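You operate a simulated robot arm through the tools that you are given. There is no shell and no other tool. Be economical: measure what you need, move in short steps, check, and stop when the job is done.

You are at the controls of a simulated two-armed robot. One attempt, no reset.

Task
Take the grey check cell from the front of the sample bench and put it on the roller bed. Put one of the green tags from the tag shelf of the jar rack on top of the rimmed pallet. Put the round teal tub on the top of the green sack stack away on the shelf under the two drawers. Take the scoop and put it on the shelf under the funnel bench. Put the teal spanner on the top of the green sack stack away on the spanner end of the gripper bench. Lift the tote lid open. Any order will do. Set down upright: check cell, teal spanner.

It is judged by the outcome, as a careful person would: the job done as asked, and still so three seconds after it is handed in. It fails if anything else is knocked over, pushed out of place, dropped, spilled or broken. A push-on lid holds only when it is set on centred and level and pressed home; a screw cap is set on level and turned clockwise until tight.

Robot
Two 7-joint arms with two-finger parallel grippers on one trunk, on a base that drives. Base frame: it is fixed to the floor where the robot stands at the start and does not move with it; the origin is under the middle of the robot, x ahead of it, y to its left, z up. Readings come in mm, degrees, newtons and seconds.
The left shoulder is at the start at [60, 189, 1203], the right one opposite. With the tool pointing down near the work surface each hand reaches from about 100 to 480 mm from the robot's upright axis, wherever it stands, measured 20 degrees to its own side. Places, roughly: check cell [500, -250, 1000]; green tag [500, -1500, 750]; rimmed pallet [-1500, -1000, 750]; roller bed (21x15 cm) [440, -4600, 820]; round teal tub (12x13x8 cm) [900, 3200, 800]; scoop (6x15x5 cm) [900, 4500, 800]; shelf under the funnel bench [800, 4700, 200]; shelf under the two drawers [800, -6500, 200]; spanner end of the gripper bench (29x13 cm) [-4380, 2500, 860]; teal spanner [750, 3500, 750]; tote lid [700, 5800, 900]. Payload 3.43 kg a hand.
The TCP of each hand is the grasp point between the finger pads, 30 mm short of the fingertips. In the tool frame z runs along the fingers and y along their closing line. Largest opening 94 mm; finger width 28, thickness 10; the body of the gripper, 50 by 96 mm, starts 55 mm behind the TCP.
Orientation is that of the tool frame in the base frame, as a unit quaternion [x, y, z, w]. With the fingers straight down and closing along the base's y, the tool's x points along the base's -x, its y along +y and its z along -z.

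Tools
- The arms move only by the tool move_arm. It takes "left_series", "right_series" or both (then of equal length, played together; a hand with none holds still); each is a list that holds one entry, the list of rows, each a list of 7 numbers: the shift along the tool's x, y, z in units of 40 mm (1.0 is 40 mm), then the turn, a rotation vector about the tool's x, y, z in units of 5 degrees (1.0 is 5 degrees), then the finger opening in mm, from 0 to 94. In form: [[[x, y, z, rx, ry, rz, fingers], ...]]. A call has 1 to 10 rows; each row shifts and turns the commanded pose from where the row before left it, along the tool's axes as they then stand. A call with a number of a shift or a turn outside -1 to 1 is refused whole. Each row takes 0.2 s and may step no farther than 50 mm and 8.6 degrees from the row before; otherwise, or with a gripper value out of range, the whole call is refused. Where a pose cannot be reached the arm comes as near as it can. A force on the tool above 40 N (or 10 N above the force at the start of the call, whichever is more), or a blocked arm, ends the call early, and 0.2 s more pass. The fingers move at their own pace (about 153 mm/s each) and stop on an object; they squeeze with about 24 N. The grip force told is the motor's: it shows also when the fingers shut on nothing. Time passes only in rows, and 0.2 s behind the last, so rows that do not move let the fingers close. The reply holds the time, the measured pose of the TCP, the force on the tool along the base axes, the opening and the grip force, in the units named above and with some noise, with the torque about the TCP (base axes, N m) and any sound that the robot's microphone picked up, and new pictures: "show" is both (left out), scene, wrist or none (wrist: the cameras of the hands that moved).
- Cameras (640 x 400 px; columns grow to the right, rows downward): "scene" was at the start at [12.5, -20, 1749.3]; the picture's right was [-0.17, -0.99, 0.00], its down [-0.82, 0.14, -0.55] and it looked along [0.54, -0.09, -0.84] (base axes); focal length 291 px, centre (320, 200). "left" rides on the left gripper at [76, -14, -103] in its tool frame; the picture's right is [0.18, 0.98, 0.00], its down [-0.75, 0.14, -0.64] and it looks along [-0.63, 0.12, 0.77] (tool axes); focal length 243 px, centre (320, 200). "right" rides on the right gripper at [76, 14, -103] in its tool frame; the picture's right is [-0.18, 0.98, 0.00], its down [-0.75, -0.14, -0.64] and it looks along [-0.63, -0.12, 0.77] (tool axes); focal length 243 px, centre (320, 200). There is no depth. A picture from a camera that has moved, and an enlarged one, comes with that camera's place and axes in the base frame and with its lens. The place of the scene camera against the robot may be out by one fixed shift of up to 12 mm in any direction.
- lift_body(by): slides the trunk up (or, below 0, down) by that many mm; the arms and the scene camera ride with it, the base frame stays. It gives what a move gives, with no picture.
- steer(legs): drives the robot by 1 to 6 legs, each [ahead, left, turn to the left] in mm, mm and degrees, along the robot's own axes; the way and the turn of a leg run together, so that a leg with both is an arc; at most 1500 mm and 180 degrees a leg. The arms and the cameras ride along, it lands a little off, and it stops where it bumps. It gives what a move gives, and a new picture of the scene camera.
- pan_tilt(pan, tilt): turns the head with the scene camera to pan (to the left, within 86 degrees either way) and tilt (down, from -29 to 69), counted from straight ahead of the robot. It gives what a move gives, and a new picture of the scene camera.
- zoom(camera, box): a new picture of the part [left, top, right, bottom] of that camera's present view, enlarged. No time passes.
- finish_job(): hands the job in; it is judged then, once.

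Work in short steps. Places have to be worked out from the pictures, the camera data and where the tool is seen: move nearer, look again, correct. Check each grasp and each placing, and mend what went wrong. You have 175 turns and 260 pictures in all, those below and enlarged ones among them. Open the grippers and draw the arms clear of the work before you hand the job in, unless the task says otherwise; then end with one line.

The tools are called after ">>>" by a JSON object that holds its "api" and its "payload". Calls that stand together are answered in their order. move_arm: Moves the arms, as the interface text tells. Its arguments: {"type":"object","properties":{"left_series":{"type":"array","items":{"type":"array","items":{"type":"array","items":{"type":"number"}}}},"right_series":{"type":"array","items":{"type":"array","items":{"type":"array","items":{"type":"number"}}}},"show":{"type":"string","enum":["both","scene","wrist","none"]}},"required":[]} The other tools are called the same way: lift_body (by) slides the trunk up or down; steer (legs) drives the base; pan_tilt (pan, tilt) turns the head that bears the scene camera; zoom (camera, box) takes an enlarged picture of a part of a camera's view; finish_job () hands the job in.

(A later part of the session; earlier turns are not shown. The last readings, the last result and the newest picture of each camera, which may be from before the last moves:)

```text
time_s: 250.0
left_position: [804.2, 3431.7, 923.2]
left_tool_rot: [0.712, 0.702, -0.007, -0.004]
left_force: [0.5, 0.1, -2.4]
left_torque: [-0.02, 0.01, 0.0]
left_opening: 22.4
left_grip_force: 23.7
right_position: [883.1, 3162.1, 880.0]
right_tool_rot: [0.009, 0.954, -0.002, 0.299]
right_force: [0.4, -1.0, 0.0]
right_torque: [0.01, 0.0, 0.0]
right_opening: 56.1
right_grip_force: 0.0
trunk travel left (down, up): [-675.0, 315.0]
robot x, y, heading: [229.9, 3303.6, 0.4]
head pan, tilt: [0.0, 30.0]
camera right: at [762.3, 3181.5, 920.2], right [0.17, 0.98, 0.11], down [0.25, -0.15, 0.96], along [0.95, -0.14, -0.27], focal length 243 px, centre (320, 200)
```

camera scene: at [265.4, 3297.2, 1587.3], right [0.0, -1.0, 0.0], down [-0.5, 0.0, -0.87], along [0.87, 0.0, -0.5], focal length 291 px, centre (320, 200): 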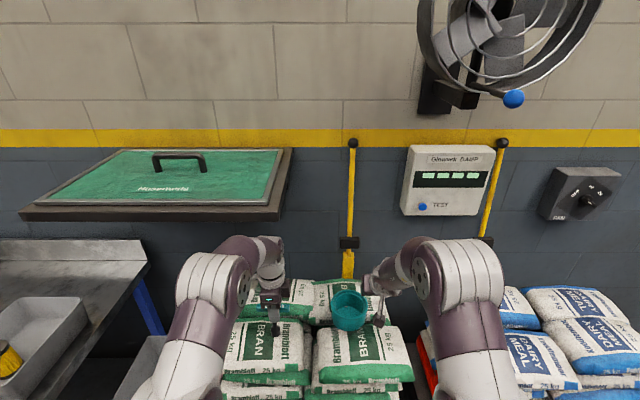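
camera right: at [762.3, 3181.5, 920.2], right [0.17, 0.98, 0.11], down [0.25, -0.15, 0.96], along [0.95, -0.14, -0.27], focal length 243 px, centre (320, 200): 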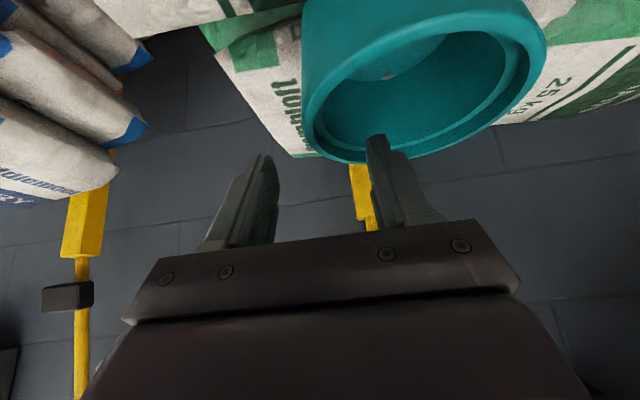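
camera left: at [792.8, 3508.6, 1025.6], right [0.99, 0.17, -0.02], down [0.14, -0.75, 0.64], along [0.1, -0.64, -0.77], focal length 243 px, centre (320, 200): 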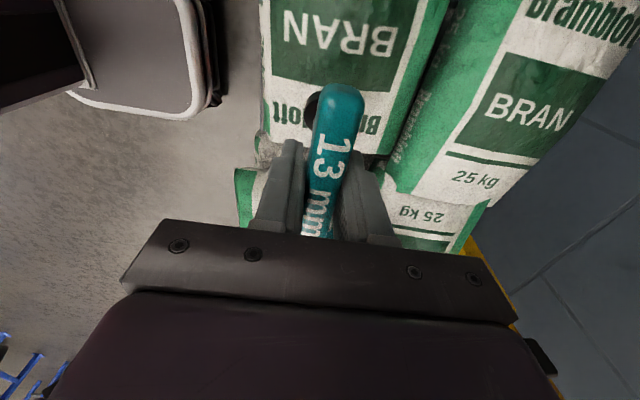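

Wall centred between fingers (y≈3161, rim ≈833). I descend 62 mm so the fingers straddle it.

>>> {"api": "move_arm", "payload": {"right_series": [[[0.3, 0, 0.43, 0, 0, 0, 56], [0.3, 0, 0.43, 0, 0, 0, 56], [0.29, 0, 0.42, 0, 0, 0, 56]]], "show": "wrist"}}

```text
time_s: 250.8
left_position: [802.3, 3430.4, 923.7]
left_tool_rot: [0.713, 0.702, -0.007, -0.004]
left_force: [-0.5, 0.2, -1.8]
left_torque: [-0.01, 0.05, -0.01]
left_opening: 21.8
left_grip_force: 23.9
right_position: [880.7, 3163.9, 817.4]
right_tool_rot: [0.01, 0.954, -0.003, 0.3]
right_force: [0.1, -1.7, 4.6]
right_torque: [0.18, 0.25, -0.01]
right_opening: 56.0
right_grip_force: 0.1
trunk travel left (down, up): [-675.0, 315.0]
robot x, y, heading: [230.3, 3307.0, 0.1]
head pan, tilt: [0.0, 30.0]
camera right: at [760.5, 3181.7, 858.3], right [0.17, 0.98, 0.11], down [0.25, -0.15, 0.96], along [0.95, -0.14, -0.27], focal length 243 px, centre (320, 200)
```

right: 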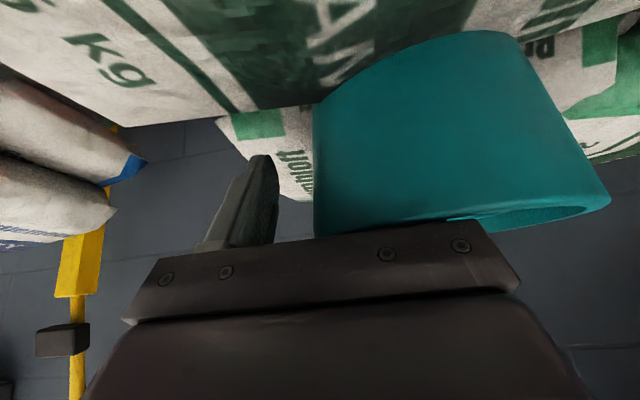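

The wall is between the fingers. I close.

>>> {"api": "move_arm", "payload": {"right_series": [[[0, 0, 0, 0, 0, 0, 0], [0, 0, 0, 0, 0, 0, 0], [0, 0, 0, 0, 0, 0, 0]]], "show": "wrist"}}

```text
time_s: 251.6
left_position: [803.3, 3431.2, 923.7]
left_tool_rot: [0.713, 0.702, -0.007, -0.004]
left_force: [-0.2, 0.6, -2.8]
left_torque: [-0.05, 0.03, -0.03]
left_opening: 22.3
left_grip_force: 24.2
right_position: [880.7, 3165.1, 818.0]
right_tool_rot: [0.009, 0.954, -0.003, 0.3]
right_force: [2.8, -0.2, 9.3]
right_torque: [0.17, 0.29, -0.07]
right_opening: 22.5
right_grip_force: 23.8
trunk travel left (down, up): [-675.0, 315.0]
robot x, y, heading: [229.7, 3309.9, -0.2]
head pan, tilt: [0.0, 30.0]
camera right: at [760.6, 3181.8, 858.3], right [0.17, 0.98, 0.11], down [0.25, -0.15, 0.96], along [0.95, -0.14, -0.27], focal length 243 px, centre (320, 200)
```

right: 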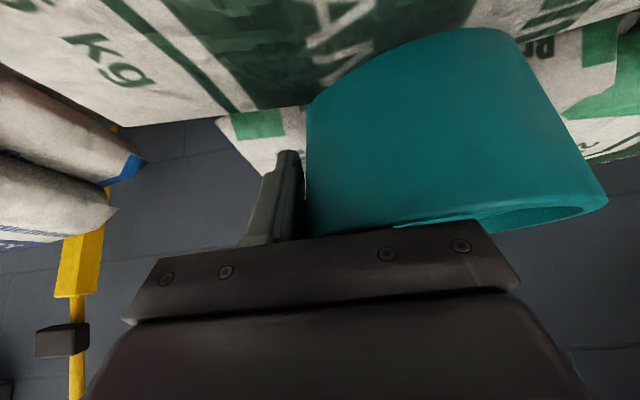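

Gripped (22 mm incl. lip). I lift both hands clear.

>>> {"api": "move_arm", "payload": {"right_series": [[[-0.3, 0, -0.41, 0, 0, 0, 0], [-0.57, 0, -0.82, 0, 0, 0, 0], [-0.57, 0, -0.82, 0, 0, 0, 0]]]}}

```text
time_s: 252.4
left_position: [803.9, 3431.1, 922.9]
left_tool_rot: [0.713, 0.701, -0.007, -0.003]
left_force: [-0.4, -0.4, -2.7]
left_torque: [0.01, -0.02, 0.04]
left_opening: 22.0
left_grip_force: 24.1
right_position: [880.9, 3167.2, 916.4]
right_tool_rot: [0.009, 0.954, -0.002, 0.3]
right_force: [-0.9, -0.8, -0.6]
right_torque: [-0.08, 0.02, 0.0]
right_opening: 22.3
right_grip_force: 24.1
trunk travel left (down, up): [-675.0, 315.0]
robot x, y, heading: [229.3, 3303.0, 0.3]
head pan, tilt: [0.0, 30.0]
camera scene: at [263.4, 3298.7, 1587.3], right [0.0, -1.0, 0.0], down [-0.5, 0.0, -0.87], along [0.87, 0.0, -0.5], focal length 291 px, centre (320, 200)
camera right: at [758.6, 3183.4, 956.8], right [0.17, 0.98, 0.1], down [0.25, -0.15, 0.96], along [0.95, -0.14, -0.27], focal length 243 px, centre (320, 200)
```

scene: 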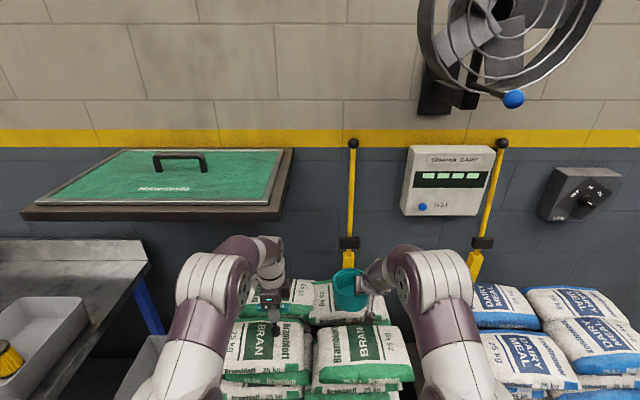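
right: 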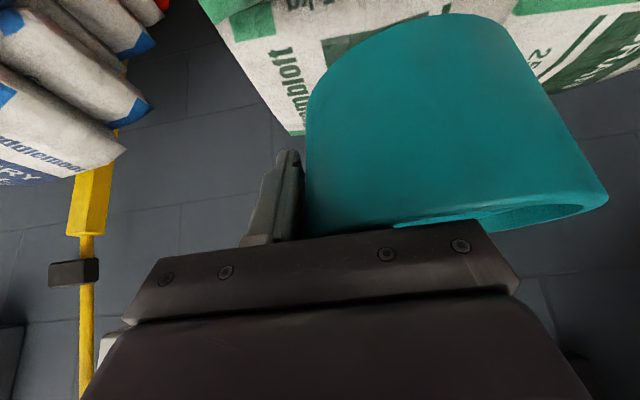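

Both items are held. I raise the trunk, back off and turn around to look for the gripper bench.

>>> {"api": "lift_body", "payload": {"by": 150}}

>>> {"api": "steer", "payload": {"legs": [[-700, 0, 0], [0, 0, 180]]}}

>>> {"api": "pan_tilt", "payload": {"pan": 0, "tilt": 12}}

```text
time_s: 253.7
left_position: [738.2, 3438.2, 968.8]
left_tool_rot: [0.709, 0.696, -0.074, -0.089]
left_force: [0.5, -0.4, -0.8]
left_torque: [-0.01, -0.08, 0.03]
left_opening: 22.2
left_grip_force: 24.4
right_position: [878.0, 3165.3, 1038.2]
right_tool_rot: [0.01, 0.954, -0.003, 0.3]
right_force: [0.4, -0.2, -1.5]
right_torque: [-0.08, -0.03, -0.04]
right_opening: 22.0
right_grip_force: 24.0
trunk travel left (down, up): [-793.0, 197.0]
robot x, y, heading: [228.5, 3304.4, 0.3]
head pan, tilt: [0.0, 30.0]
stopped: the arm was blocked; the commanded pose is now the measured one
```

```text
time_s: 264.9
left_position: [-980.6, 3186.3, 962.9]
left_tool_rot: [-0.689, 0.715, -0.092, 0.074]
left_force: [-0.2, -0.5, -2.6]
left_torque: [0.0, 0.01, 0.0]
left_opening: 22.3
left_grip_force: 24.0
right_position: [-1117.5, 3461.2, 1034.1]
right_tool_rot: [0.954, -0.019, -0.298, -0.006]
right_force: [0.4, -0.4, -1.8]
right_torque: [0.12, -0.02, 0.01]
right_opening: 20.9
right_grip_force: 24.2
trunk travel left (down, up): [-793.0, 197.0]
robot x, y, heading: [-469.4, 3310.9, 179.0]
head pan, tilt: [0.0, 30.0]
camera scene: at [-497.3, 3300.9, 1705.4], right [0.02, 1.0, 0.0], down [0.5, -0.01, -0.87], along [-0.87, 0.01, -0.5], focal length 291 px, centre (320, 200)
```

scene: 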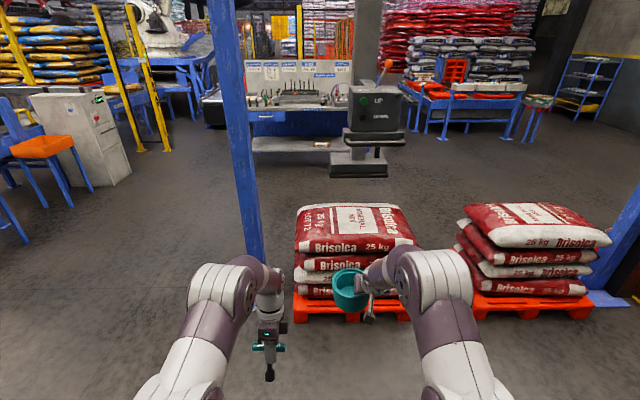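

```text
time_s: 265.7
left_position: [-980.0, 3185.8, 963.6]
left_tool_rot: [-0.689, 0.715, -0.092, 0.075]
left_force: [-0.5, -0.8, -3.2]
left_torque: [0.06, 0.01, -0.01]
left_opening: 22.3
left_grip_force: 24.7
right_position: [-1118.1, 3461.7, 1034.7]
right_tool_rot: [0.954, -0.019, -0.299, -0.006]
right_force: [0.1, 0.2, -2.1]
right_torque: [0.06, -0.01, -0.03]
right_opening: 20.6
right_grip_force: 23.6
trunk travel left (down, up): [-793.0, 197.0]
robot x, y, heading: [-469.6, 3303.2, 179.2]
head pan, tilt: [0.0, 12.0]
camera scene: at [-500.2, 3301.0, 1734.5], right [0.02, 1.0, 0.0], down [0.21, 0.0, -0.98], along [-0.98, 0.02, -0.21], focal length 291 px, centre (320, 200)
```

scene: 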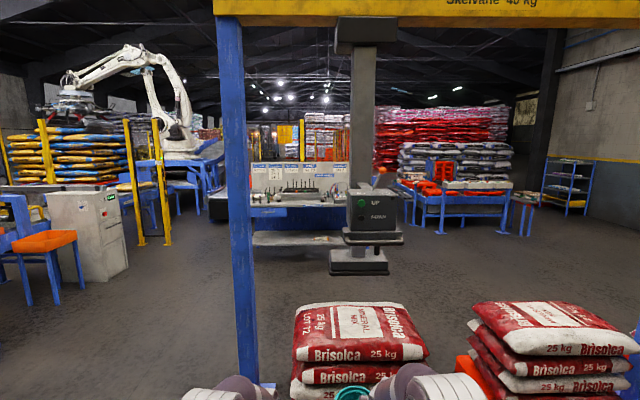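

The bench with the pegboard straight across is the gripper bench; its near-left end matches the target. I drive around the blue post (at ≈[-2310, 2813]) to get there.

>>> {"api": "steer", "payload": {"legs": [[0, 950, 1.0], [1400, 0, 0], [1100, 0, 0]]}}

>>> {"api": "zoom", "payload": {"camera": "scene", "box": [120, 120, 440, 320]}}

```text
time_s: 282.4
left_position: [-3491.2, 2342.1, 962.5]
left_tool_rot: [-0.678, 0.725, -0.093, 0.073]
left_force: [-0.5, -0.4, -2.7]
left_torque: [0.0, 0.02, 0.03]
left_opening: 22.0
left_grip_force: 23.9
right_position: [-3618.6, 2621.0, 1034.4]
right_tool_rot: [0.954, -0.034, -0.299, -0.01]
right_force: [-0.1, -0.3, -1.9]
right_torque: [0.07, -0.03, 0.02]
right_opening: 16.2
right_grip_force: 23.8
trunk travel left (down, up): [-793.0, 197.0]
robot x, y, heading: [-2976.6, 2447.4, 177.3]
head pan, tilt: [0.0, 12.0]
camera scene: at [-3007.0, 2441.5, 1734.5], right [0.05, 1.0, 0.0], down [0.21, -0.01, -0.98], along [-0.98, 0.05, -0.21], focal length 291 px, centre (320, 200)
```

scene: 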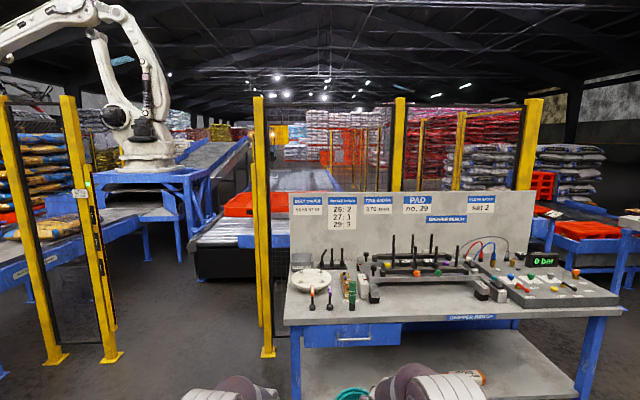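

```text
2.00 times, centred on (280, 220) of scene
camera zoom: at [-3007.0, 2441.5, 1734.5], right [0.05, 1.0, 0.0], down [0.21, -0.01, -0.98], along [-0.98, 0.05, -0.21], focal length 583 px, centre (400, 160)
```

zoom: 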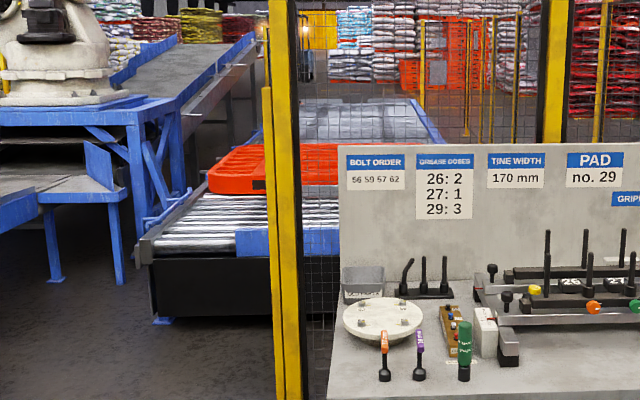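

The right opening shrank to 16 mm — the tub may be slipping. I check the right wrist camera.

>>> {"api": "zoom", "payload": {"camera": "right", "box": [0, 0, 640, 400]}}

>>> {"api": "pan_tilt", "payload": {"pan": 0, "tilt": 45}}

```text
1.00 times, centred on (320, 200) of right (not enlarged: the box is as wide or as high as the picture)
camera zoom: at [-3499.7, 2599.5, 1074.8], right [-0.22, -0.97, 0.11], down [-0.24, 0.16, 0.96], along [-0.95, 0.18, -0.27], focal length 243 px, centre (320, 200)
```

zoom: 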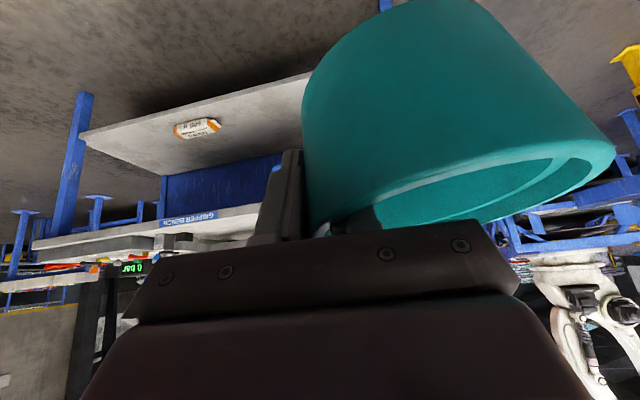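

```text
time_s: 283.4
left_position: [-3490.7, 2342.9, 963.1]
left_tool_rot: [-0.679, 0.725, -0.093, 0.074]
left_force: [0.7, 0.4, -2.4]
left_torque: [-0.01, 0.03, 0.0]
left_opening: 22.4
left_grip_force: 24.3
right_position: [-3617.7, 2622.6, 1034.2]
right_tool_rot: [0.953, -0.034, -0.299, -0.011]
right_force: [0.1, 0.1, -1.8]
right_torque: [0.07, -0.03, -0.02]
right_opening: 16.3
right_grip_force: 23.8
trunk travel left (down, up): [-793.0, 197.0]
robot x, y, heading: [-2976.1, 2445.3, 177.0]
head pan, tilt: [0.0, 45.0]
camera scene: at [-2995.1, 2441.0, 1682.9], right [0.05, 1.0, 0.0], down [0.71, -0.03, -0.71], along [-0.71, 0.03, -0.71], focal length 291 px, centre (320, 200)
```

scene: 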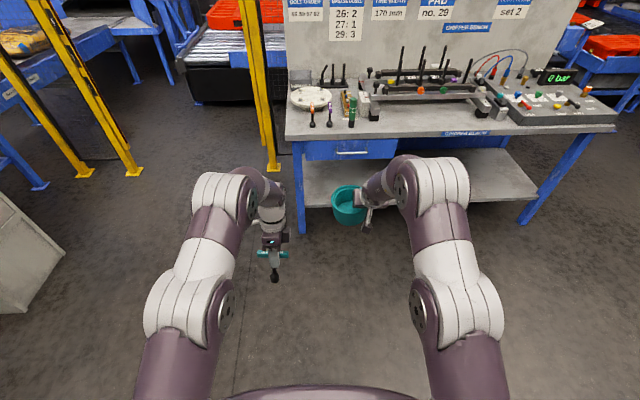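

The tub has rotated a little but is held. I zoom on the spanner end of the bench to choose a free spot.

>>> {"api": "zoom", "payload": {"camera": "scene", "box": [270, 70, 400, 160]}}

```text
4.44 times, centred on (335, 115) of scene
camera zoom: at [-2995.1, 2441.0, 1682.9], right [0.05, 1.0, 0.0], down [0.71, -0.03, -0.71], along [-0.71, 0.03, -0.71], focal length 1295 px, centre (253, 578)
```

zoom: 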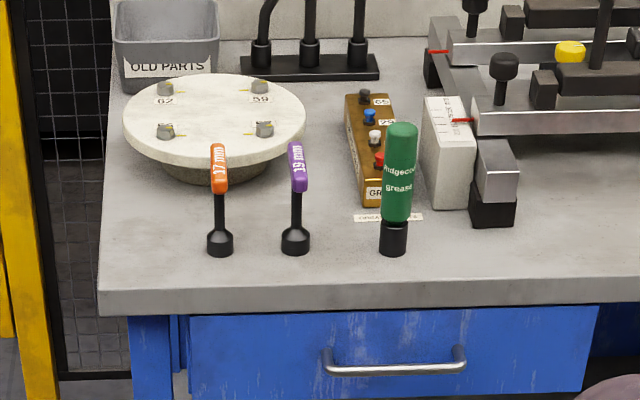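

Orange 17 mm and purple 19 mm stand at ≈[-4377, 2460] and [-4377, 2550]; the free spot is left of them at ≈[-4377, 2388]. I level the left tool, yaw it back, and retract the tub hand.

>>> {"api": "move_arm", "payload": {"left_series": [[[0, 0, 0, -0.9, 0, 0, 5], [0, 0, 0, -0.9, 0, 0, 5], [0, 0, 0, -0.91, 0, 0, 5], [0, 0, 0, 0, 0, -1, 5], [0, 0, 0, 0, 0, -1, 5], [0, 0, 0, 0, 0, -1, 5], [0, 0, 0, 0, 0, -1, 5]]], "right_series": [[[0.73, 0, -0.51, 0, 0, 0, 0], [0.73, 0, -0.51, 0, 0, 0, 0], [0.73, 0, -0.51, 0, 0, 0, 0], [0.73, 0, -0.51, 0, 0, 0, 0], [0.73, 0, -0.51, 0, 0, 0, 0], [0.73, 0, -0.51, 0, 0, 0, 0], [0.5, 0, -0.35, 0, 0, 0, 0]]], "show": "scene"}}

>>> {"api": "move_arm", "payload": {"left_series": [[[0, 0, 0, 0, 0, -1, 5], [0, 0, 0, 0, 0, -1, 5], [0, 0, 0, 0, 0, -1, 5], [0, 0, 0, 0, 0, -1, 5], [0, 0, 0, 0, 0, -1, 5], [0, 0, 0, 0, 0, -1, 5], [0, 0, 0, 0, 0, -1, 5]]], "show": "none"}}

>>> {"api": "move_arm", "payload": {"left_series": [[[0, 0, 0, 0, 0, -1, 5], [0, 0, 0, 0, 0, -1, 5], [0, 0, 0, 0, 0, -1, 5], [0, 0, 0, 0, 0, -1, 5], [0, 0, 0, 0, 0, -1, 5], [0, 0, 0, 0, 0, -1, 5], [0, 0, 0, 0, 0, -1, 5]]]}}

```text
time_s: 285.0
left_position: [-3491.1, 2341.7, 963.8]
left_tool_rot: [0.799, -0.601, 0.004, 0.008]
left_force: [-0.1, 0.2, -2.1]
left_torque: [0.01, 0.02, 0.02]
left_opening: 22.0
left_grip_force: 24.0
right_position: [-3381.3, 2605.5, 1035.6]
right_tool_rot: [0.954, -0.033, -0.299, -0.01]
right_force: [-0.3, 0.3, -2.0]
right_torque: [0.11, -0.03, -0.01]
right_opening: 16.4
right_grip_force: 23.9
trunk travel left (down, up): [-793.0, 197.0]
robot x, y, heading: [-2977.0, 2445.0, 177.5]
head pan, tilt: [0.0, 45.0]
camera scene: at [-2994.1, 2440.9, 1682.8], right [0.05, 1.0, 0.0], down [0.71, -0.03, -0.71], along [-0.71, 0.03, -0.71], focal length 291 px, centre (320, 200)
```

scene: 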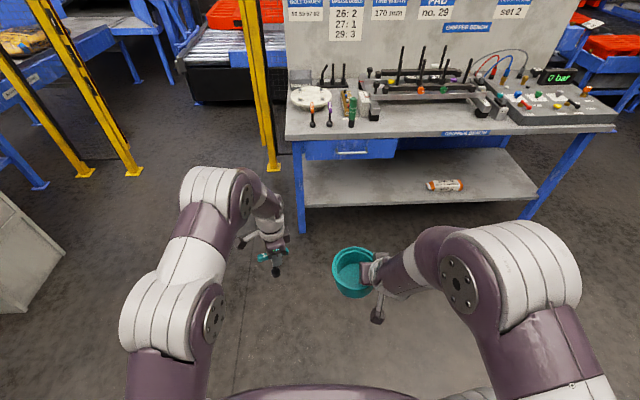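

```text
time_s: 286.6
left_position: [-3490.3, 2341.4, 962.5]
left_tool_rot: [0.943, -0.333, 0.003, 0.009]
left_force: [-1.3, -0.1, -1.5]
left_torque: [0.02, -0.04, 0.03]
left_opening: 22.2
left_grip_force: 24.1
right_position: [-3380.9, 2605.4, 1034.1]
right_tool_rot: [0.954, -0.033, -0.298, -0.01]
right_force: [-0.3, -0.5, -1.4]
right_torque: [0.08, 0.0, -0.01]
right_opening: 16.3
right_grip_force: 23.7
trunk travel left (down, up): [-793.0, 197.0]
robot x, y, heading: [-2979.3, 2450.3, 177.3]
head pan, tilt: [0.0, 45.0]
```

```text
time_s: 288.2
left_position: [-3490.3, 2341.3, 963.5]
left_tool_rot: [0.999, -0.034, 0.0, 0.009]
left_force: [-0.1, -0.5, -2.0]
left_torque: [0.02, 0.0, 0.0]
left_opening: 21.9
left_grip_force: 23.6
right_position: [-3382.0, 2605.5, 1035.3]
right_tool_rot: [0.954, -0.033, -0.299, -0.01]
right_force: [-1.2, -0.7, -1.1]
right_torque: [0.07, 0.0, 0.01]
right_opening: 16.3
right_grip_force: 24.0
trunk travel left (down, up): [-793.0, 197.0]
robot x, y, heading: [-2973.8, 2447.9, 177.2]
head pan, tilt: [0.0, 45.0]
camera scene: at [-2995.0, 2440.9, 1682.8], right [0.05, 1.0, 0.0], down [0.71, -0.03, -0.71], along [-0.71, 0.03, -0.71], focal length 291 px, centre (320, 200)
camera left: at [-3412.8, 2353.7, 1065.8], right [0.12, -0.99, 0.02], down [-0.76, -0.08, 0.65], along [-0.64, -0.09, -0.76], focal length 243 px, centre (320, 200)
```

scene: 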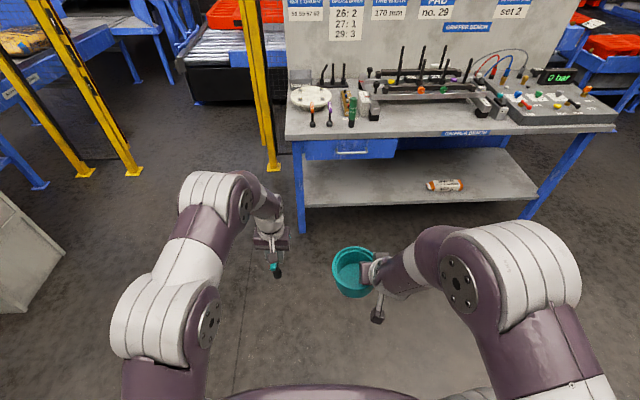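
left: 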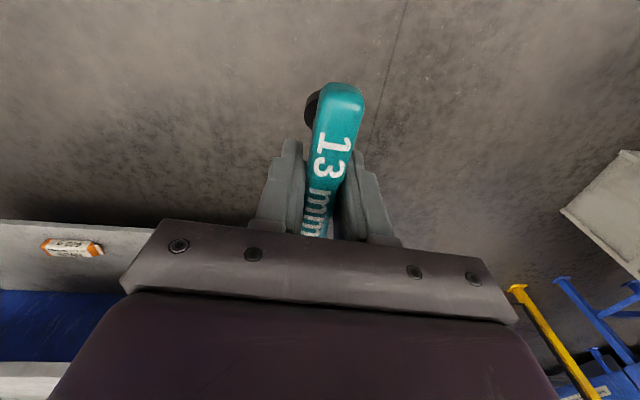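

I zoom on the held spanner to see whether it hangs true.

>>> {"api": "zoom", "payload": {"camera": "left", "box": [240, 60, 400, 180]}}

>>> {"api": "zoom", "payload": {"camera": "scene", "box": [220, 190, 320, 300]}}

```text
3.33 times, centred on (320, 120) of left
camera zoom: at [-3412.8, 2353.7, 1065.8], right [0.12, -0.99, 0.02], down [-0.76, -0.08, 0.65], along [-0.64, -0.09, -0.76], focal length 809 px, centre (320, 467)
```

zoom: 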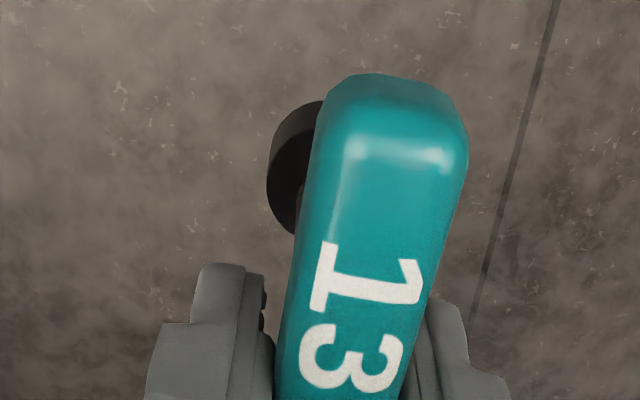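

```text
3.64 times, centred on (270, 245) of scene
camera zoom: at [-2995.0, 2440.9, 1682.8], right [0.05, 1.0, 0.0], down [0.71, -0.03, -0.71], along [-0.71, 0.03, -0.71], focal length 1060 px, centre (502, 36)
```

zoom: 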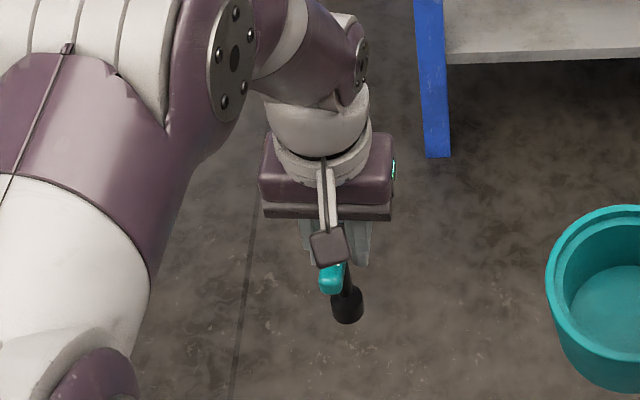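

Spanner hangs nearly true. I raise the trunk 60 mm for clearance over the bench edge and drive ahead 885 mm.

>>> {"api": "lift_body", "payload": {"by": 60}}

>>> {"api": "steer", "payload": {"legs": [[600, 0, 0], [250, 0, 0]]}}

>>> {"api": "zoom", "payload": {"camera": "left", "box": [0, 0, 640, 400]}}

```text
time_s: 289.2
left_position: [-3490.3, 2342.0, 1022.2]
left_tool_rot: [0.999, -0.035, 0.0, 0.01]
left_force: [-0.7, -0.3, -3.1]
left_torque: [-0.01, 0.0, 0.0]
left_opening: 22.2
left_grip_force: 23.7
right_position: [-3381.8, 2606.4, 1094.6]
right_tool_rot: [0.953, -0.033, -0.299, -0.011]
right_force: [0.2, -0.1, -0.6]
right_torque: [0.05, 0.02, -0.01]
right_opening: 16.1
right_grip_force: 23.4
trunk travel left (down, up): [-853.0, 137.0]
robot x, y, heading: [-2973.2, 2449.1, 177.3]
head pan, tilt: [0.0, 45.0]
```

```text
time_s: 294.1
left_position: [-4343.7, 2372.7, 1024.0]
left_tool_rot: [1.0, -0.03, -0.001, 0.009]
left_force: [0.2, 0.0, -2.2]
left_torque: [0.02, 0.02, 0.05]
left_opening: 22.0
left_grip_force: 24.2
right_position: [-4237.0, 2637.3, 1094.8]
right_tool_rot: [0.954, -0.029, -0.299, -0.01]
right_force: [-0.3, 0.5, -0.8]
right_torque: [0.08, -0.03, 0.02]
right_opening: 16.1
right_grip_force: 24.0
trunk travel left (down, up): [-853.0, 137.0]
robot x, y, heading: [-3827.9, 2483.8, 177.6]
head pan, tilt: [0.0, 45.0]
camera scene: at [-3848.7, 2476.4, 1742.9], right [0.04, 1.0, 0.0], down [0.71, -0.03, -0.71], along [-0.71, 0.03, -0.71], focal length 291 px, centre (320, 200)
```

scene: 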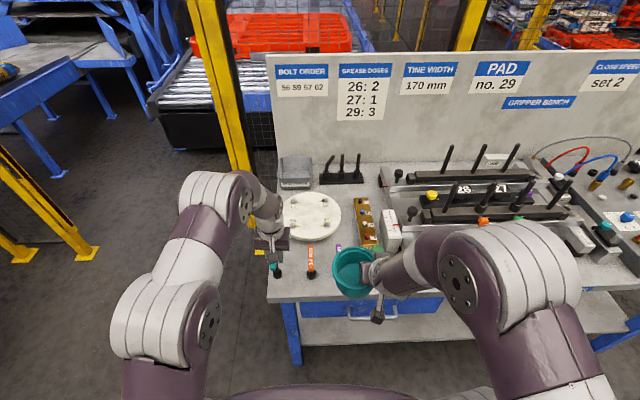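

```text
1.00 times, centred on (320, 200) of left (not enlarged: the box is as wide or as high as the picture)
camera zoom: at [-4266.0, 2385.2, 1126.2], right [0.12, -0.99, 0.02], down [-0.76, -0.08, 0.65], along [-0.64, -0.09, -0.76], focal length 243 px, centre (320, 200)
```

zoom: 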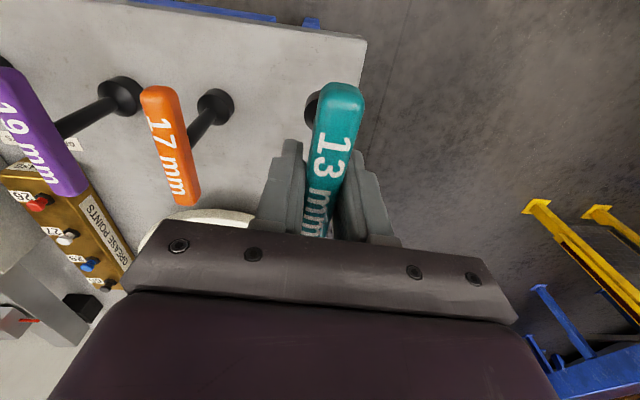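

Orange base ≈ [-4363, 2477], bench corner ≈ [-4292, 2333]. I move the spanner to ≈ [-4365, 2400] and lower until contact.

>>> {"api": "move_arm", "payload": {"left_series": [[[-0.57, -0.64, 0, 0, 0, 0, 5], [0, 0, 0.8, 0, 0, 0, 5], [0, 0, 0.5, 0, 0, 0, 5]]]}}

```text
time_s: 294.9
left_position: [-4366.1, 2398.3, 971.3]
left_tool_rot: [1.0, -0.029, 0.0, 0.009]
left_force: [-0.1, 0.0, -2.0]
left_torque: [-0.02, 0.01, -0.03]
left_opening: 22.1
left_grip_force: 23.7
right_position: [-4238.0, 2637.9, 1094.6]
right_tool_rot: [0.954, -0.029, -0.298, -0.008]
right_force: [-0.2, -0.2, -1.0]
right_torque: [0.1, -0.02, -0.03]
right_opening: 16.1
right_grip_force: 23.5
trunk travel left (down, up): [-853.0, 137.0]
robot x, y, heading: [-3831.2, 2484.8, 177.8]
head pan, tilt: [0.0, 45.0]
camera scene: at [-3850.8, 2476.0, 1742.9], right [0.04, 1.0, 0.0], down [0.71, -0.03, -0.71], along [-0.71, 0.03, -0.71], focal length 291 px, centre (320, 200)
camera left: at [-4288.7, 2410.9, 1073.4], right [0.12, -0.99, 0.02], down [-0.76, -0.08, 0.65], along [-0.64, -0.09, -0.76], focal length 243 px, centre (320, 200)
```

scene: 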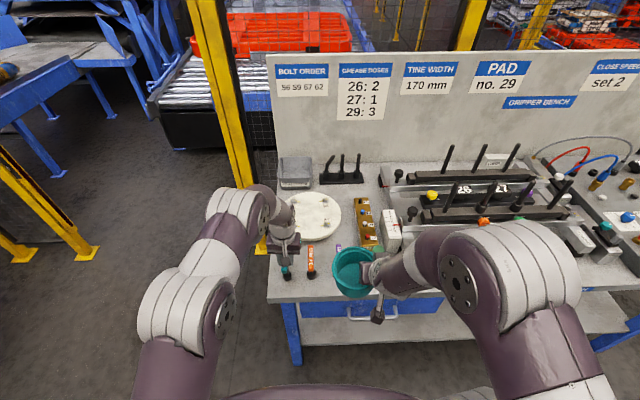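
left: 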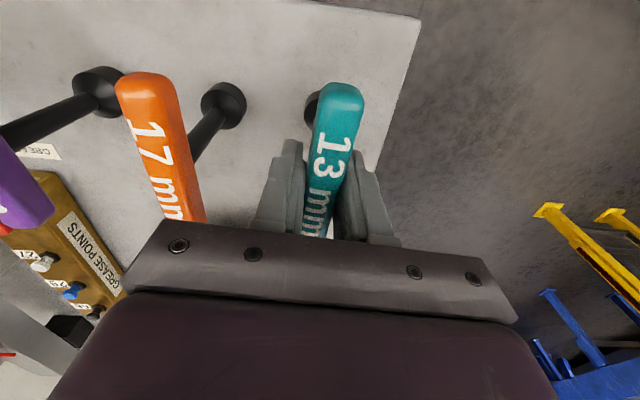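

Clear of the orange spanner. I lower in small steps to contact.

>>> {"api": "move_arm", "payload": {"left_series": [[[0, 0, 0.25, 0, 0, 0, 5], [0, 0, 0.1, 0, 0, 0, 5], [0, 0, 0.1, 0, 0, 0, 5], [0, 0, 0.1, 0, 0, 0, 5], [0, 0, 0.1, 0, 0, 0, 5], [0, 0, 0.1, 0, 0, 0, 5]]], "show": "wrist"}}

```text
time_s: 296.3
left_position: [-4365.2, 2398.9, 942.6]
left_tool_rot: [1.0, -0.029, -0.002, 0.01]
left_force: [-0.5, 0.2, 18.1]
left_torque: [0.34, -0.03, -0.02]
left_opening: 22.5
left_grip_force: 24.0
right_position: [-4235.5, 2637.8, 1095.2]
right_tool_rot: [0.953, -0.029, -0.3, -0.008]
right_force: [-0.2, 0.5, -2.3]
right_torque: [0.08, 0.02, 0.02]
right_opening: 16.3
right_grip_force: 23.8
trunk travel left (down, up): [-853.0, 137.0]
robot x, y, heading: [-3831.4, 2482.8, 177.6]
head pan, tilt: [0.0, 45.0]
camera left: at [-4286.6, 2411.0, 1044.4], right [0.12, -0.99, 0.02], down [-0.76, -0.08, 0.65], along [-0.64, -0.09, -0.76], focal length 243 px, centre (320, 200)
```

left: 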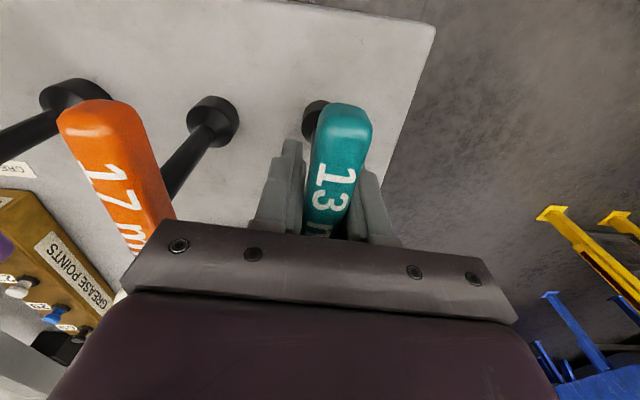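

Contact at 18 N. I open in small steps and look before rising.

>>> {"api": "move_arm", "payload": {"left_series": [[[0, 0, -0.04, 0, 0, 0, 22], [0, 0, 0, 0, 0, 0, 28], [0, 0, 0, 0, 0, 0, 40], [0, 0, 0, 0, 0, 0, 46]]], "show": "wrist"}}

```text
time_s: 297.3
left_position: [-4365.8, 2397.8, 942.3]
left_tool_rot: [0.999, -0.03, -0.002, 0.01]
left_force: [-0.1, 0.4, 0.0]
left_torque: [0.01, 0.0, -0.03]
left_opening: 45.9
left_grip_force: 0.1
right_position: [-4238.0, 2637.3, 1095.5]
right_tool_rot: [0.954, -0.029, -0.299, -0.009]
right_force: [-0.1, 0.0, -0.8]
right_torque: [0.1, -0.01, -0.01]
right_opening: 16.2
right_grip_force: 23.9
trunk travel left (down, up): [-853.0, 137.0]
robot x, y, heading: [-3832.6, 2484.3, 177.7]
head pan, tilt: [0.0, 45.0]
camera left: at [-4287.9, 2410.9, 1045.1], right [0.12, -0.99, 0.02], down [-0.76, -0.08, 0.65], along [-0.64, -0.09, -0.76], focal length 243 px, centre (320, 200)
```

left: 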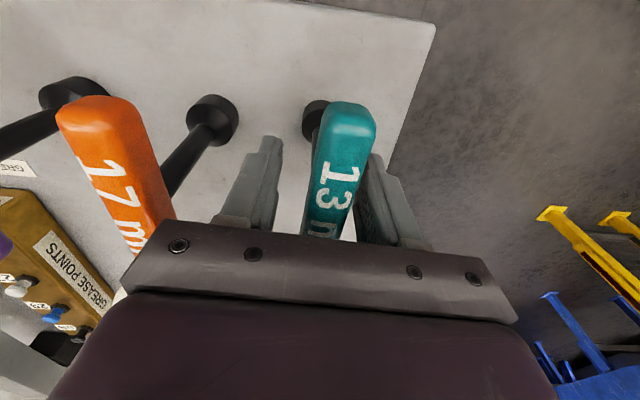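

It stands free. I centre slightly and rise.

>>> {"api": "move_arm", "payload": {"left_series": [[[0, 0.1, 0, 0, 0, 0, 46], [0, 0, -0.5, 0, 0, 0, 46], [0, 0, -1, 0, 0, 0, 46], [0, 0, -1, 0, 0, 0, 46], [0, 0, -1, 0, 0, 0, 46]]]}}

>>> {"api": "zoom", "payload": {"camera": "scene", "box": [250, 220, 350, 310]}}

```text
time_s: 298.5
left_position: [-4365.0, 2398.5, 1083.8]
left_tool_rot: [1.0, -0.029, -0.001, 0.01]
left_force: [-0.7, -0.5, -0.2]
left_torque: [0.02, -0.01, -0.01]
left_opening: 46.0
left_grip_force: 0.1
right_position: [-4237.3, 2637.2, 1094.7]
right_tool_rot: [0.953, -0.029, -0.3, -0.009]
right_force: [0.7, -0.2, -1.5]
right_torque: [0.09, 0.0, -0.05]
right_opening: 16.3
right_grip_force: 23.8
trunk travel left (down, up): [-853.0, 137.0]
robot x, y, heading: [-3832.0, 2486.7, 177.8]
head pan, tilt: [0.0, 45.0]
camera scene: at [-3848.3, 2476.7, 1742.8], right [0.04, 1.0, 0.0], down [0.71, -0.03, -0.71], along [-0.71, 0.03, -0.71], focal length 291 px, centre (320, 200)
camera left: at [-4286.8, 2411.2, 1186.8], right [0.12, -0.99, 0.02], down [-0.76, -0.08, 0.65], along [-0.64, -0.09, -0.76], focal length 243 px, centre (320, 200)
```

scene: 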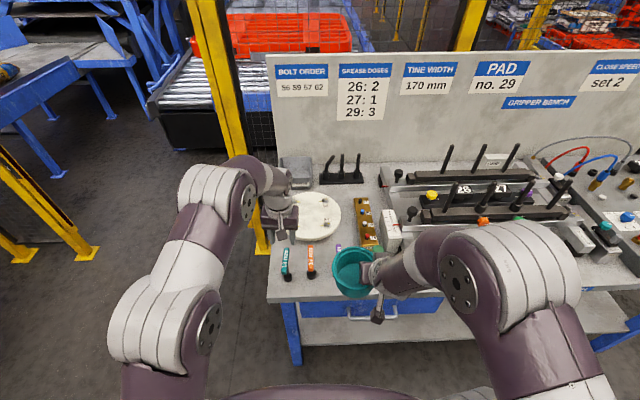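
left: 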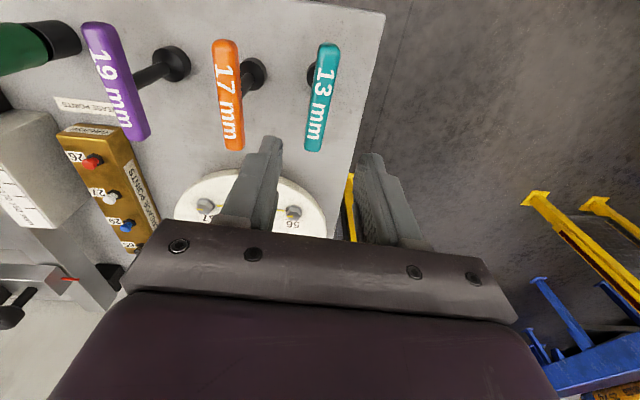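

```text
4.44 times, centred on (300, 265) of scene
camera zoom: at [-3848.3, 2476.7, 1742.8], right [0.04, 1.0, 0.0], down [0.71, -0.03, -0.71], along [-0.71, 0.03, -0.71], focal length 1295 px, centre (409, -89)
```

zoom: 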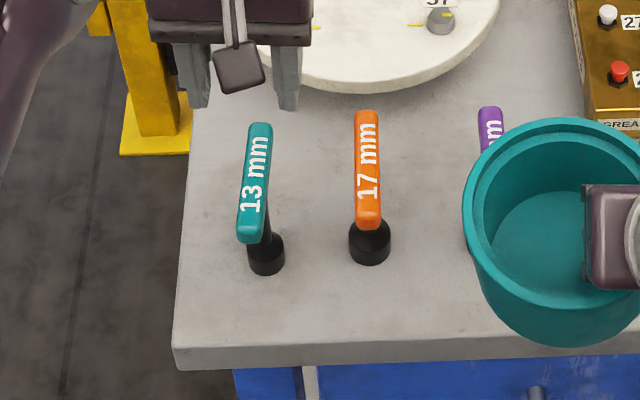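

The spanner stands upright in line with the others. Now the tub: I back away, turn round and head for the far end at y≈-6500.

>>> {"api": "steer", "payload": {"legs": [[-900, 300, 0], [0, 0, -178], [1300, 0, 0], [1130, 0, 0]]}}

>>> {"api": "pan_tilt", "payload": {"pan": 30, "tilt": 15}}

>>> {"api": "zoom", "payload": {"camera": "right", "box": [0, 0, 640, 400]}}

```text
time_s: 322.2
left_position: [30.9, 2379.4, 1084.0]
left_tool_rot: [-0.008, 1.0, 0.01, 0.0]
left_force: [0.7, 0.0, 0.0]
left_torque: [-0.01, -0.01, -0.03]
left_opening: 45.9
left_grip_force: 0.0
right_position: [-78.0, 2131.8, 1096.4]
right_tool_rot: [-0.007, 0.954, 0.003, 0.299]
right_force: [0.2, -0.1, -1.5]
right_torque: [-0.08, 0.01, 0.01]
right_opening: 16.2
right_grip_force: 24.1
trunk travel left (down, up): [-853.0, 137.0]
robot x, y, heading: [-498.9, 2254.0, 2.0]
head pan, tilt: [0.0, 45.0]
camera scene: at [-470.9, 2247.1, 1742.9], right [0.04, -1.0, 0.0], down [-0.71, -0.03, -0.71], along [0.71, 0.03, -0.71], focal length 291 px, centre (320, 200)
```

scene: 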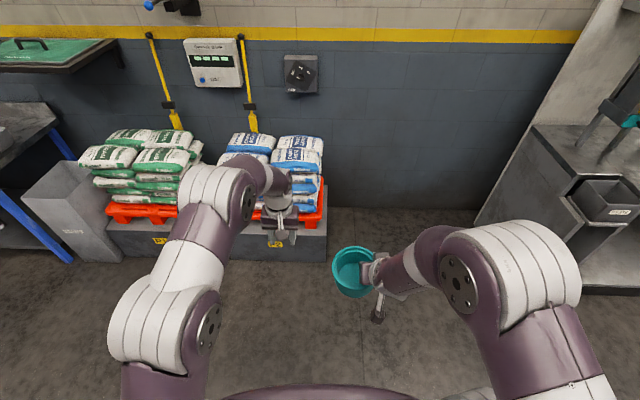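

```text
time_s: 323.1
left_position: [32.5, 2379.2, 1084.6]
left_tool_rot: [-0.008, 1.0, 0.009, 0.001]
left_force: [-0.1, -0.8, 0.2]
left_torque: [0.0, 0.0, 0.01]
left_opening: 46.0
left_grip_force: 0.1
right_position: [-78.7, 2132.5, 1095.8]
right_tool_rot: [-0.006, 0.954, 0.002, 0.299]
right_force: [-0.8, 0.4, -1.7]
right_torque: [-0.09, 0.03, -0.05]
right_opening: 16.0
right_grip_force: 24.1
trunk travel left (down, up): [-853.0, 137.0]
robot x, y, heading: [-497.4, 2258.1, 2.1]
head pan, tilt: [30.0, 15.0]
camera scene: at [-472.8, 2293.6, 1789.6], right [0.53, -0.85, 0.0], down [-0.22, -0.14, -0.97], along [0.82, 0.51, -0.26], focal length 291 px, centre (320, 200)
```

scene: 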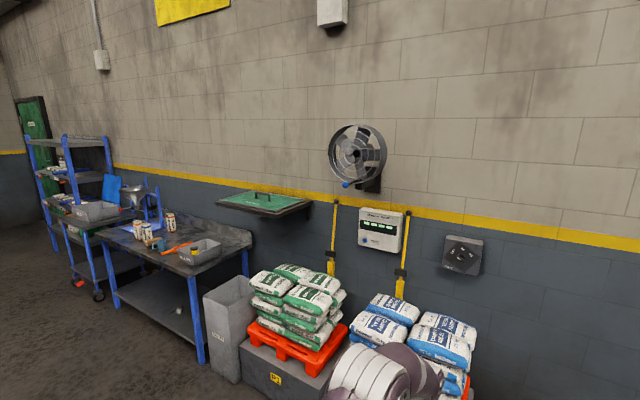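

```text
1.00 times, centred on (320, 200) of right (not enlarged: the box is as wide or as high as the picture)
camera zoom: at [-200.2, 2144.9, 1135.6], right [0.14, 0.98, 0.11], down [0.25, -0.14, 0.96], along [0.96, -0.1, -0.27], focal length 243 px, centre (320, 200)
```

zoom: 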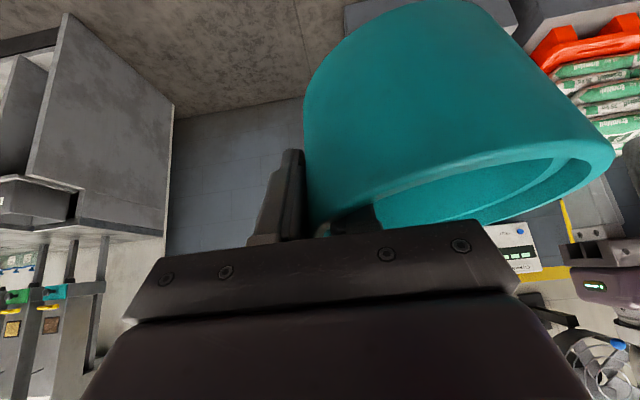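

Everything there looks in order; the tub is stable. I drive right along the aisle.

>>> {"api": "steer", "payload": {"legs": [[0, 0, -2.0], [0, -1500, 0], [0, -1500, 0], [0, -1500, 0], [0, -1500, 0]]}}

>>> {"api": "pan_tilt", "payload": {"pan": -55, "tilt": 25}}

```text
time_s: 352.1
left_position: [65.9, -3647.3, 1083.4]
left_tool_rot: [0.009, 1.0, 0.009, 0.001]
left_force: [-0.2, 0.5, 1.3]
left_torque: [0.04, 0.02, 0.02]
left_opening: 46.0
left_grip_force: 0.1
right_position: [-52.1, -3892.1, 1094.4]
right_tool_rot: [0.008, 0.954, -0.003, 0.299]
right_force: [-0.4, 0.3, -2.0]
right_torque: [-0.08, -0.01, 0.01]
right_opening: 16.3
right_grip_force: 24.6
trunk travel left (down, up): [-853.0, 137.0]
robot x, y, heading: [-468.5, -3754.8, 0.3]
head pan, tilt: [30.0, 15.0]
camera scene: at [-441.0, -3717.0, 1789.7], right [0.5, -0.86, 0.0], down [-0.22, -0.13, -0.97], along [0.83, 0.49, -0.26], focal length 291 px, centre (320, 200)
```

scene: 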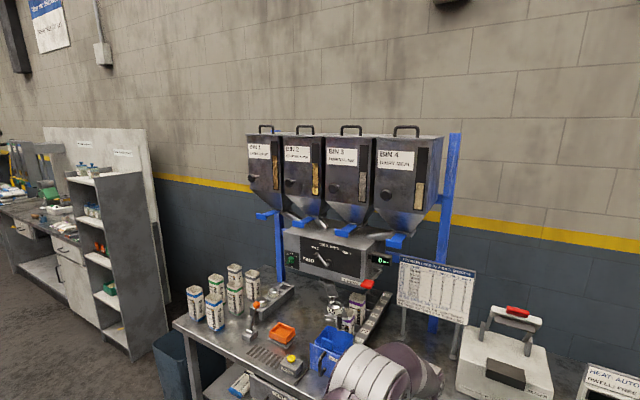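

```text
time_s: 353.7
left_position: [66.5, -3647.3, 1084.2]
left_tool_rot: [0.009, 1.0, 0.009, 0.0]
left_force: [0.6, -0.9, -0.4]
left_torque: [0.02, -0.01, 0.04]
left_opening: 46.0
left_grip_force: 0.1
right_position: [-51.9, -3892.2, 1094.1]
right_tool_rot: [0.008, 0.954, -0.003, 0.299]
right_force: [-0.3, 0.4, -1.8]
right_torque: [-0.09, 0.0, 0.01]
right_opening: 16.2
right_grip_force: 23.4
trunk travel left (down, up): [-853.0, 137.0]
robot x, y, heading: [-462.9, -3754.1, 0.3]
head pan, tilt: [-55.0, 25.0]
camera scene: at [-468.4, -3839.5, 1773.4], right [-0.82, -0.58, 0.0], down [-0.24, 0.34, -0.91], along [0.52, -0.74, -0.42], focal length 291 px, centre (320, 200)
```

scene: 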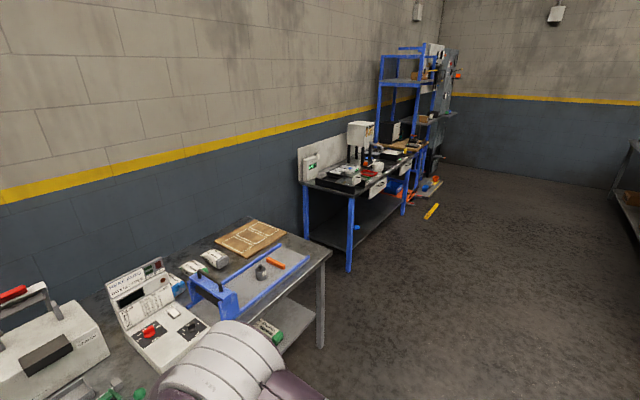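

Cell still stands on the bed. The next bench has the two drawers with a shelf below. I drive on and face it.

>>> {"api": "steer", "payload": {"legs": [[0, -1500, 0], [0, -1150, 0]]}}

>>> {"api": "pan_tilt", "payload": {"pan": 0, "tilt": 40}}

```text
time_s: 366.7
left_position: [59.1, -6336.6, 1083.6]
left_tool_rot: [0.019, 1.0, 0.01, 0.001]
left_force: [0.1, 0.1, -0.6]
left_torque: [0.01, 0.01, 0.02]
left_opening: 46.3
left_grip_force: 0.1
right_position: [-62.6, -6577.9, 1094.1]
right_tool_rot: [0.017, 0.954, -0.004, 0.299]
right_force: [-0.4, -0.8, -1.1]
right_torque: [-0.08, -0.02, 0.02]
right_opening: 16.0
right_grip_force: 23.8
trunk travel left (down, up): [-853.0, 137.0]
robot x, y, heading: [-474.6, -6437.0, -1.0]
head pan, tilt: [-55.0, 25.0]
camera scene: at [-478.3, -6517.9, 1773.5], right [-0.83, -0.56, 0.0], down [-0.24, 0.35, -0.91], along [0.51, -0.75, -0.42], focal length 291 px, centre (320, 200)
```

scene: 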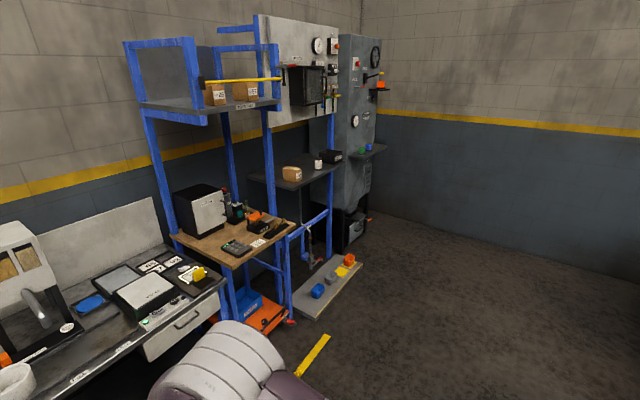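

```text
time_s: 367.9
left_position: [59.4, -6336.4, 1083.9]
left_tool_rot: [0.019, 1.0, 0.01, 0.002]
left_force: [-0.4, 0.1, -0.1]
left_torque: [0.01, -0.02, 0.0]
left_opening: 45.9
left_grip_force: 0.0
right_position: [-63.2, -6579.1, 1094.9]
right_tool_rot: [0.017, 0.954, -0.005, 0.299]
right_force: [0.5, 0.3, -1.5]
right_torque: [-0.08, 0.02, 0.0]
right_opening: 15.9
right_grip_force: 23.9
trunk travel left (down, up): [-853.0, 137.0]
robot x, y, heading: [-473.1, -6436.6, -0.6]
head pan, tilt: [0.0, 40.0]
camera scene: at [-445.0, -6443.5, 1750.1], right [-0.02, -1.0, 0.0], down [-0.64, 0.01, -0.77], along [0.77, -0.01, -0.64], focal length 291 px, centre (320, 200)
```

scene: 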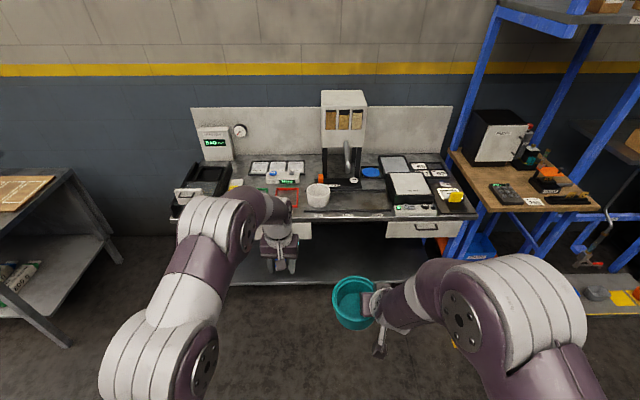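

The shelf beneath is free. I retract the left hand and lower the trunk to look under the bench.

>>> {"api": "move_arm", "payload": {"left_series": [[[0.9, 0, -0.4, 0, 0, 0, 46], [0.9, 0, -0.4, 0, 0, 0, 46], [0.9, 0, -0.4, 0, 0, 0, 46], [0.9, 0, 0, 0, 0, 0, 46]]], "show": "none"}}

>>> {"api": "lift_body", "payload": {"by": -400}}

>>> {"api": "lift_body", "payload": {"by": -270}}

>>> {"api": "pan_tilt", "payload": {"pan": 0, "tilt": 25}}

```text
time_s: 368.9
left_position: [-86.7, -6331.5, 1131.9]
left_tool_rot: [0.018, 1.0, 0.009, 0.001]
left_force: [-0.4, 0.0, -0.1]
left_torque: [0.03, -0.06, -0.01]
left_opening: 46.0
left_grip_force: 0.1
right_position: [-64.0, -6577.7, 1096.2]
right_tool_rot: [0.018, 0.954, -0.006, 0.3]
right_force: [-1.7, 0.6, -1.6]
right_torque: [-0.08, 0.03, 0.01]
right_opening: 16.3
right_grip_force: 24.4
trunk travel left (down, up): [-853.0, 137.0]
robot x, y, heading: [-474.1, -6435.5, -0.7]
head pan, tilt: [0.0, 40.0]
```

```text
time_s: 372.8
left_position: [-84.6, -6331.7, 730.9]
left_tool_rot: [0.018, 1.0, 0.01, 0.001]
left_force: [0.9, 1.2, -0.6]
left_torque: [-0.01, -0.01, 0.04]
left_opening: 45.9
left_grip_force: 0.0
right_position: [-63.6, -6578.2, 695.5]
right_tool_rot: [0.017, 0.954, -0.005, 0.298]
right_force: [-0.3, -0.7, -2.6]
right_torque: [-0.06, -0.02, 0.02]
right_opening: 16.2
right_grip_force: 23.9
trunk travel left (down, up): [-453.0, 537.0]
robot x, y, heading: [-475.5, -6437.7, -1.0]
head pan, tilt: [0.0, 40.0]
```

```text
time_s: 375.5
left_position: [-84.1, -6331.2, 460.6]
left_tool_rot: [0.019, 1.0, 0.01, 0.001]
left_force: [-0.2, 0.2, 0.1]
left_torque: [0.03, 0.0, -0.01]
left_opening: 46.1
left_grip_force: 0.2
right_position: [-62.7, -6578.7, 425.2]
right_tool_rot: [0.018, 0.954, -0.005, 0.299]
right_force: [0.0, -0.4, -1.7]
right_torque: [-0.11, 0.05, 0.02]
right_opening: 16.2
right_grip_force: 24.0
trunk travel left (down, up): [-183.0, 807.0]
robot x, y, heading: [-471.2, -6432.4, -0.8]
head pan, tilt: [0.0, 40.0]
```

```text
time_s: 376.3
left_position: [-85.4, -6331.0, 461.2]
left_tool_rot: [0.018, 1.0, 0.01, 0.001]
left_force: [0.0, 0.0, -0.1]
left_torque: [0.0, 0.0, 0.01]
left_opening: 46.2
left_grip_force: 0.1
right_position: [-64.1, -6579.0, 425.9]
right_tool_rot: [0.018, 0.954, -0.005, 0.299]
right_force: [0.4, -0.2, -1.0]
right_torque: [-0.07, 0.01, -0.01]
right_opening: 16.2
right_grip_force: 23.7
trunk travel left (down, up): [-183.0, 807.0]
robot x, y, heading: [-474.9, -6432.9, -0.8]
head pan, tilt: [0.0, 25.0]
camera scene: at [-438.1, -6443.3, 1103.4], right [-0.01, -1.0, 0.0], down [-0.42, 0.01, -0.91], along [0.91, -0.01, -0.42], focal length 291 px, centre (320, 200)
```

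scene: 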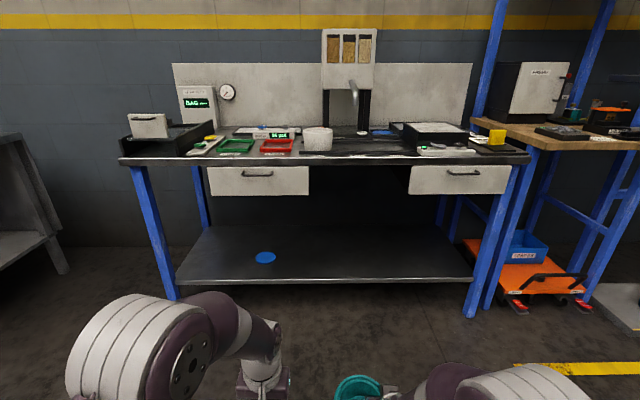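

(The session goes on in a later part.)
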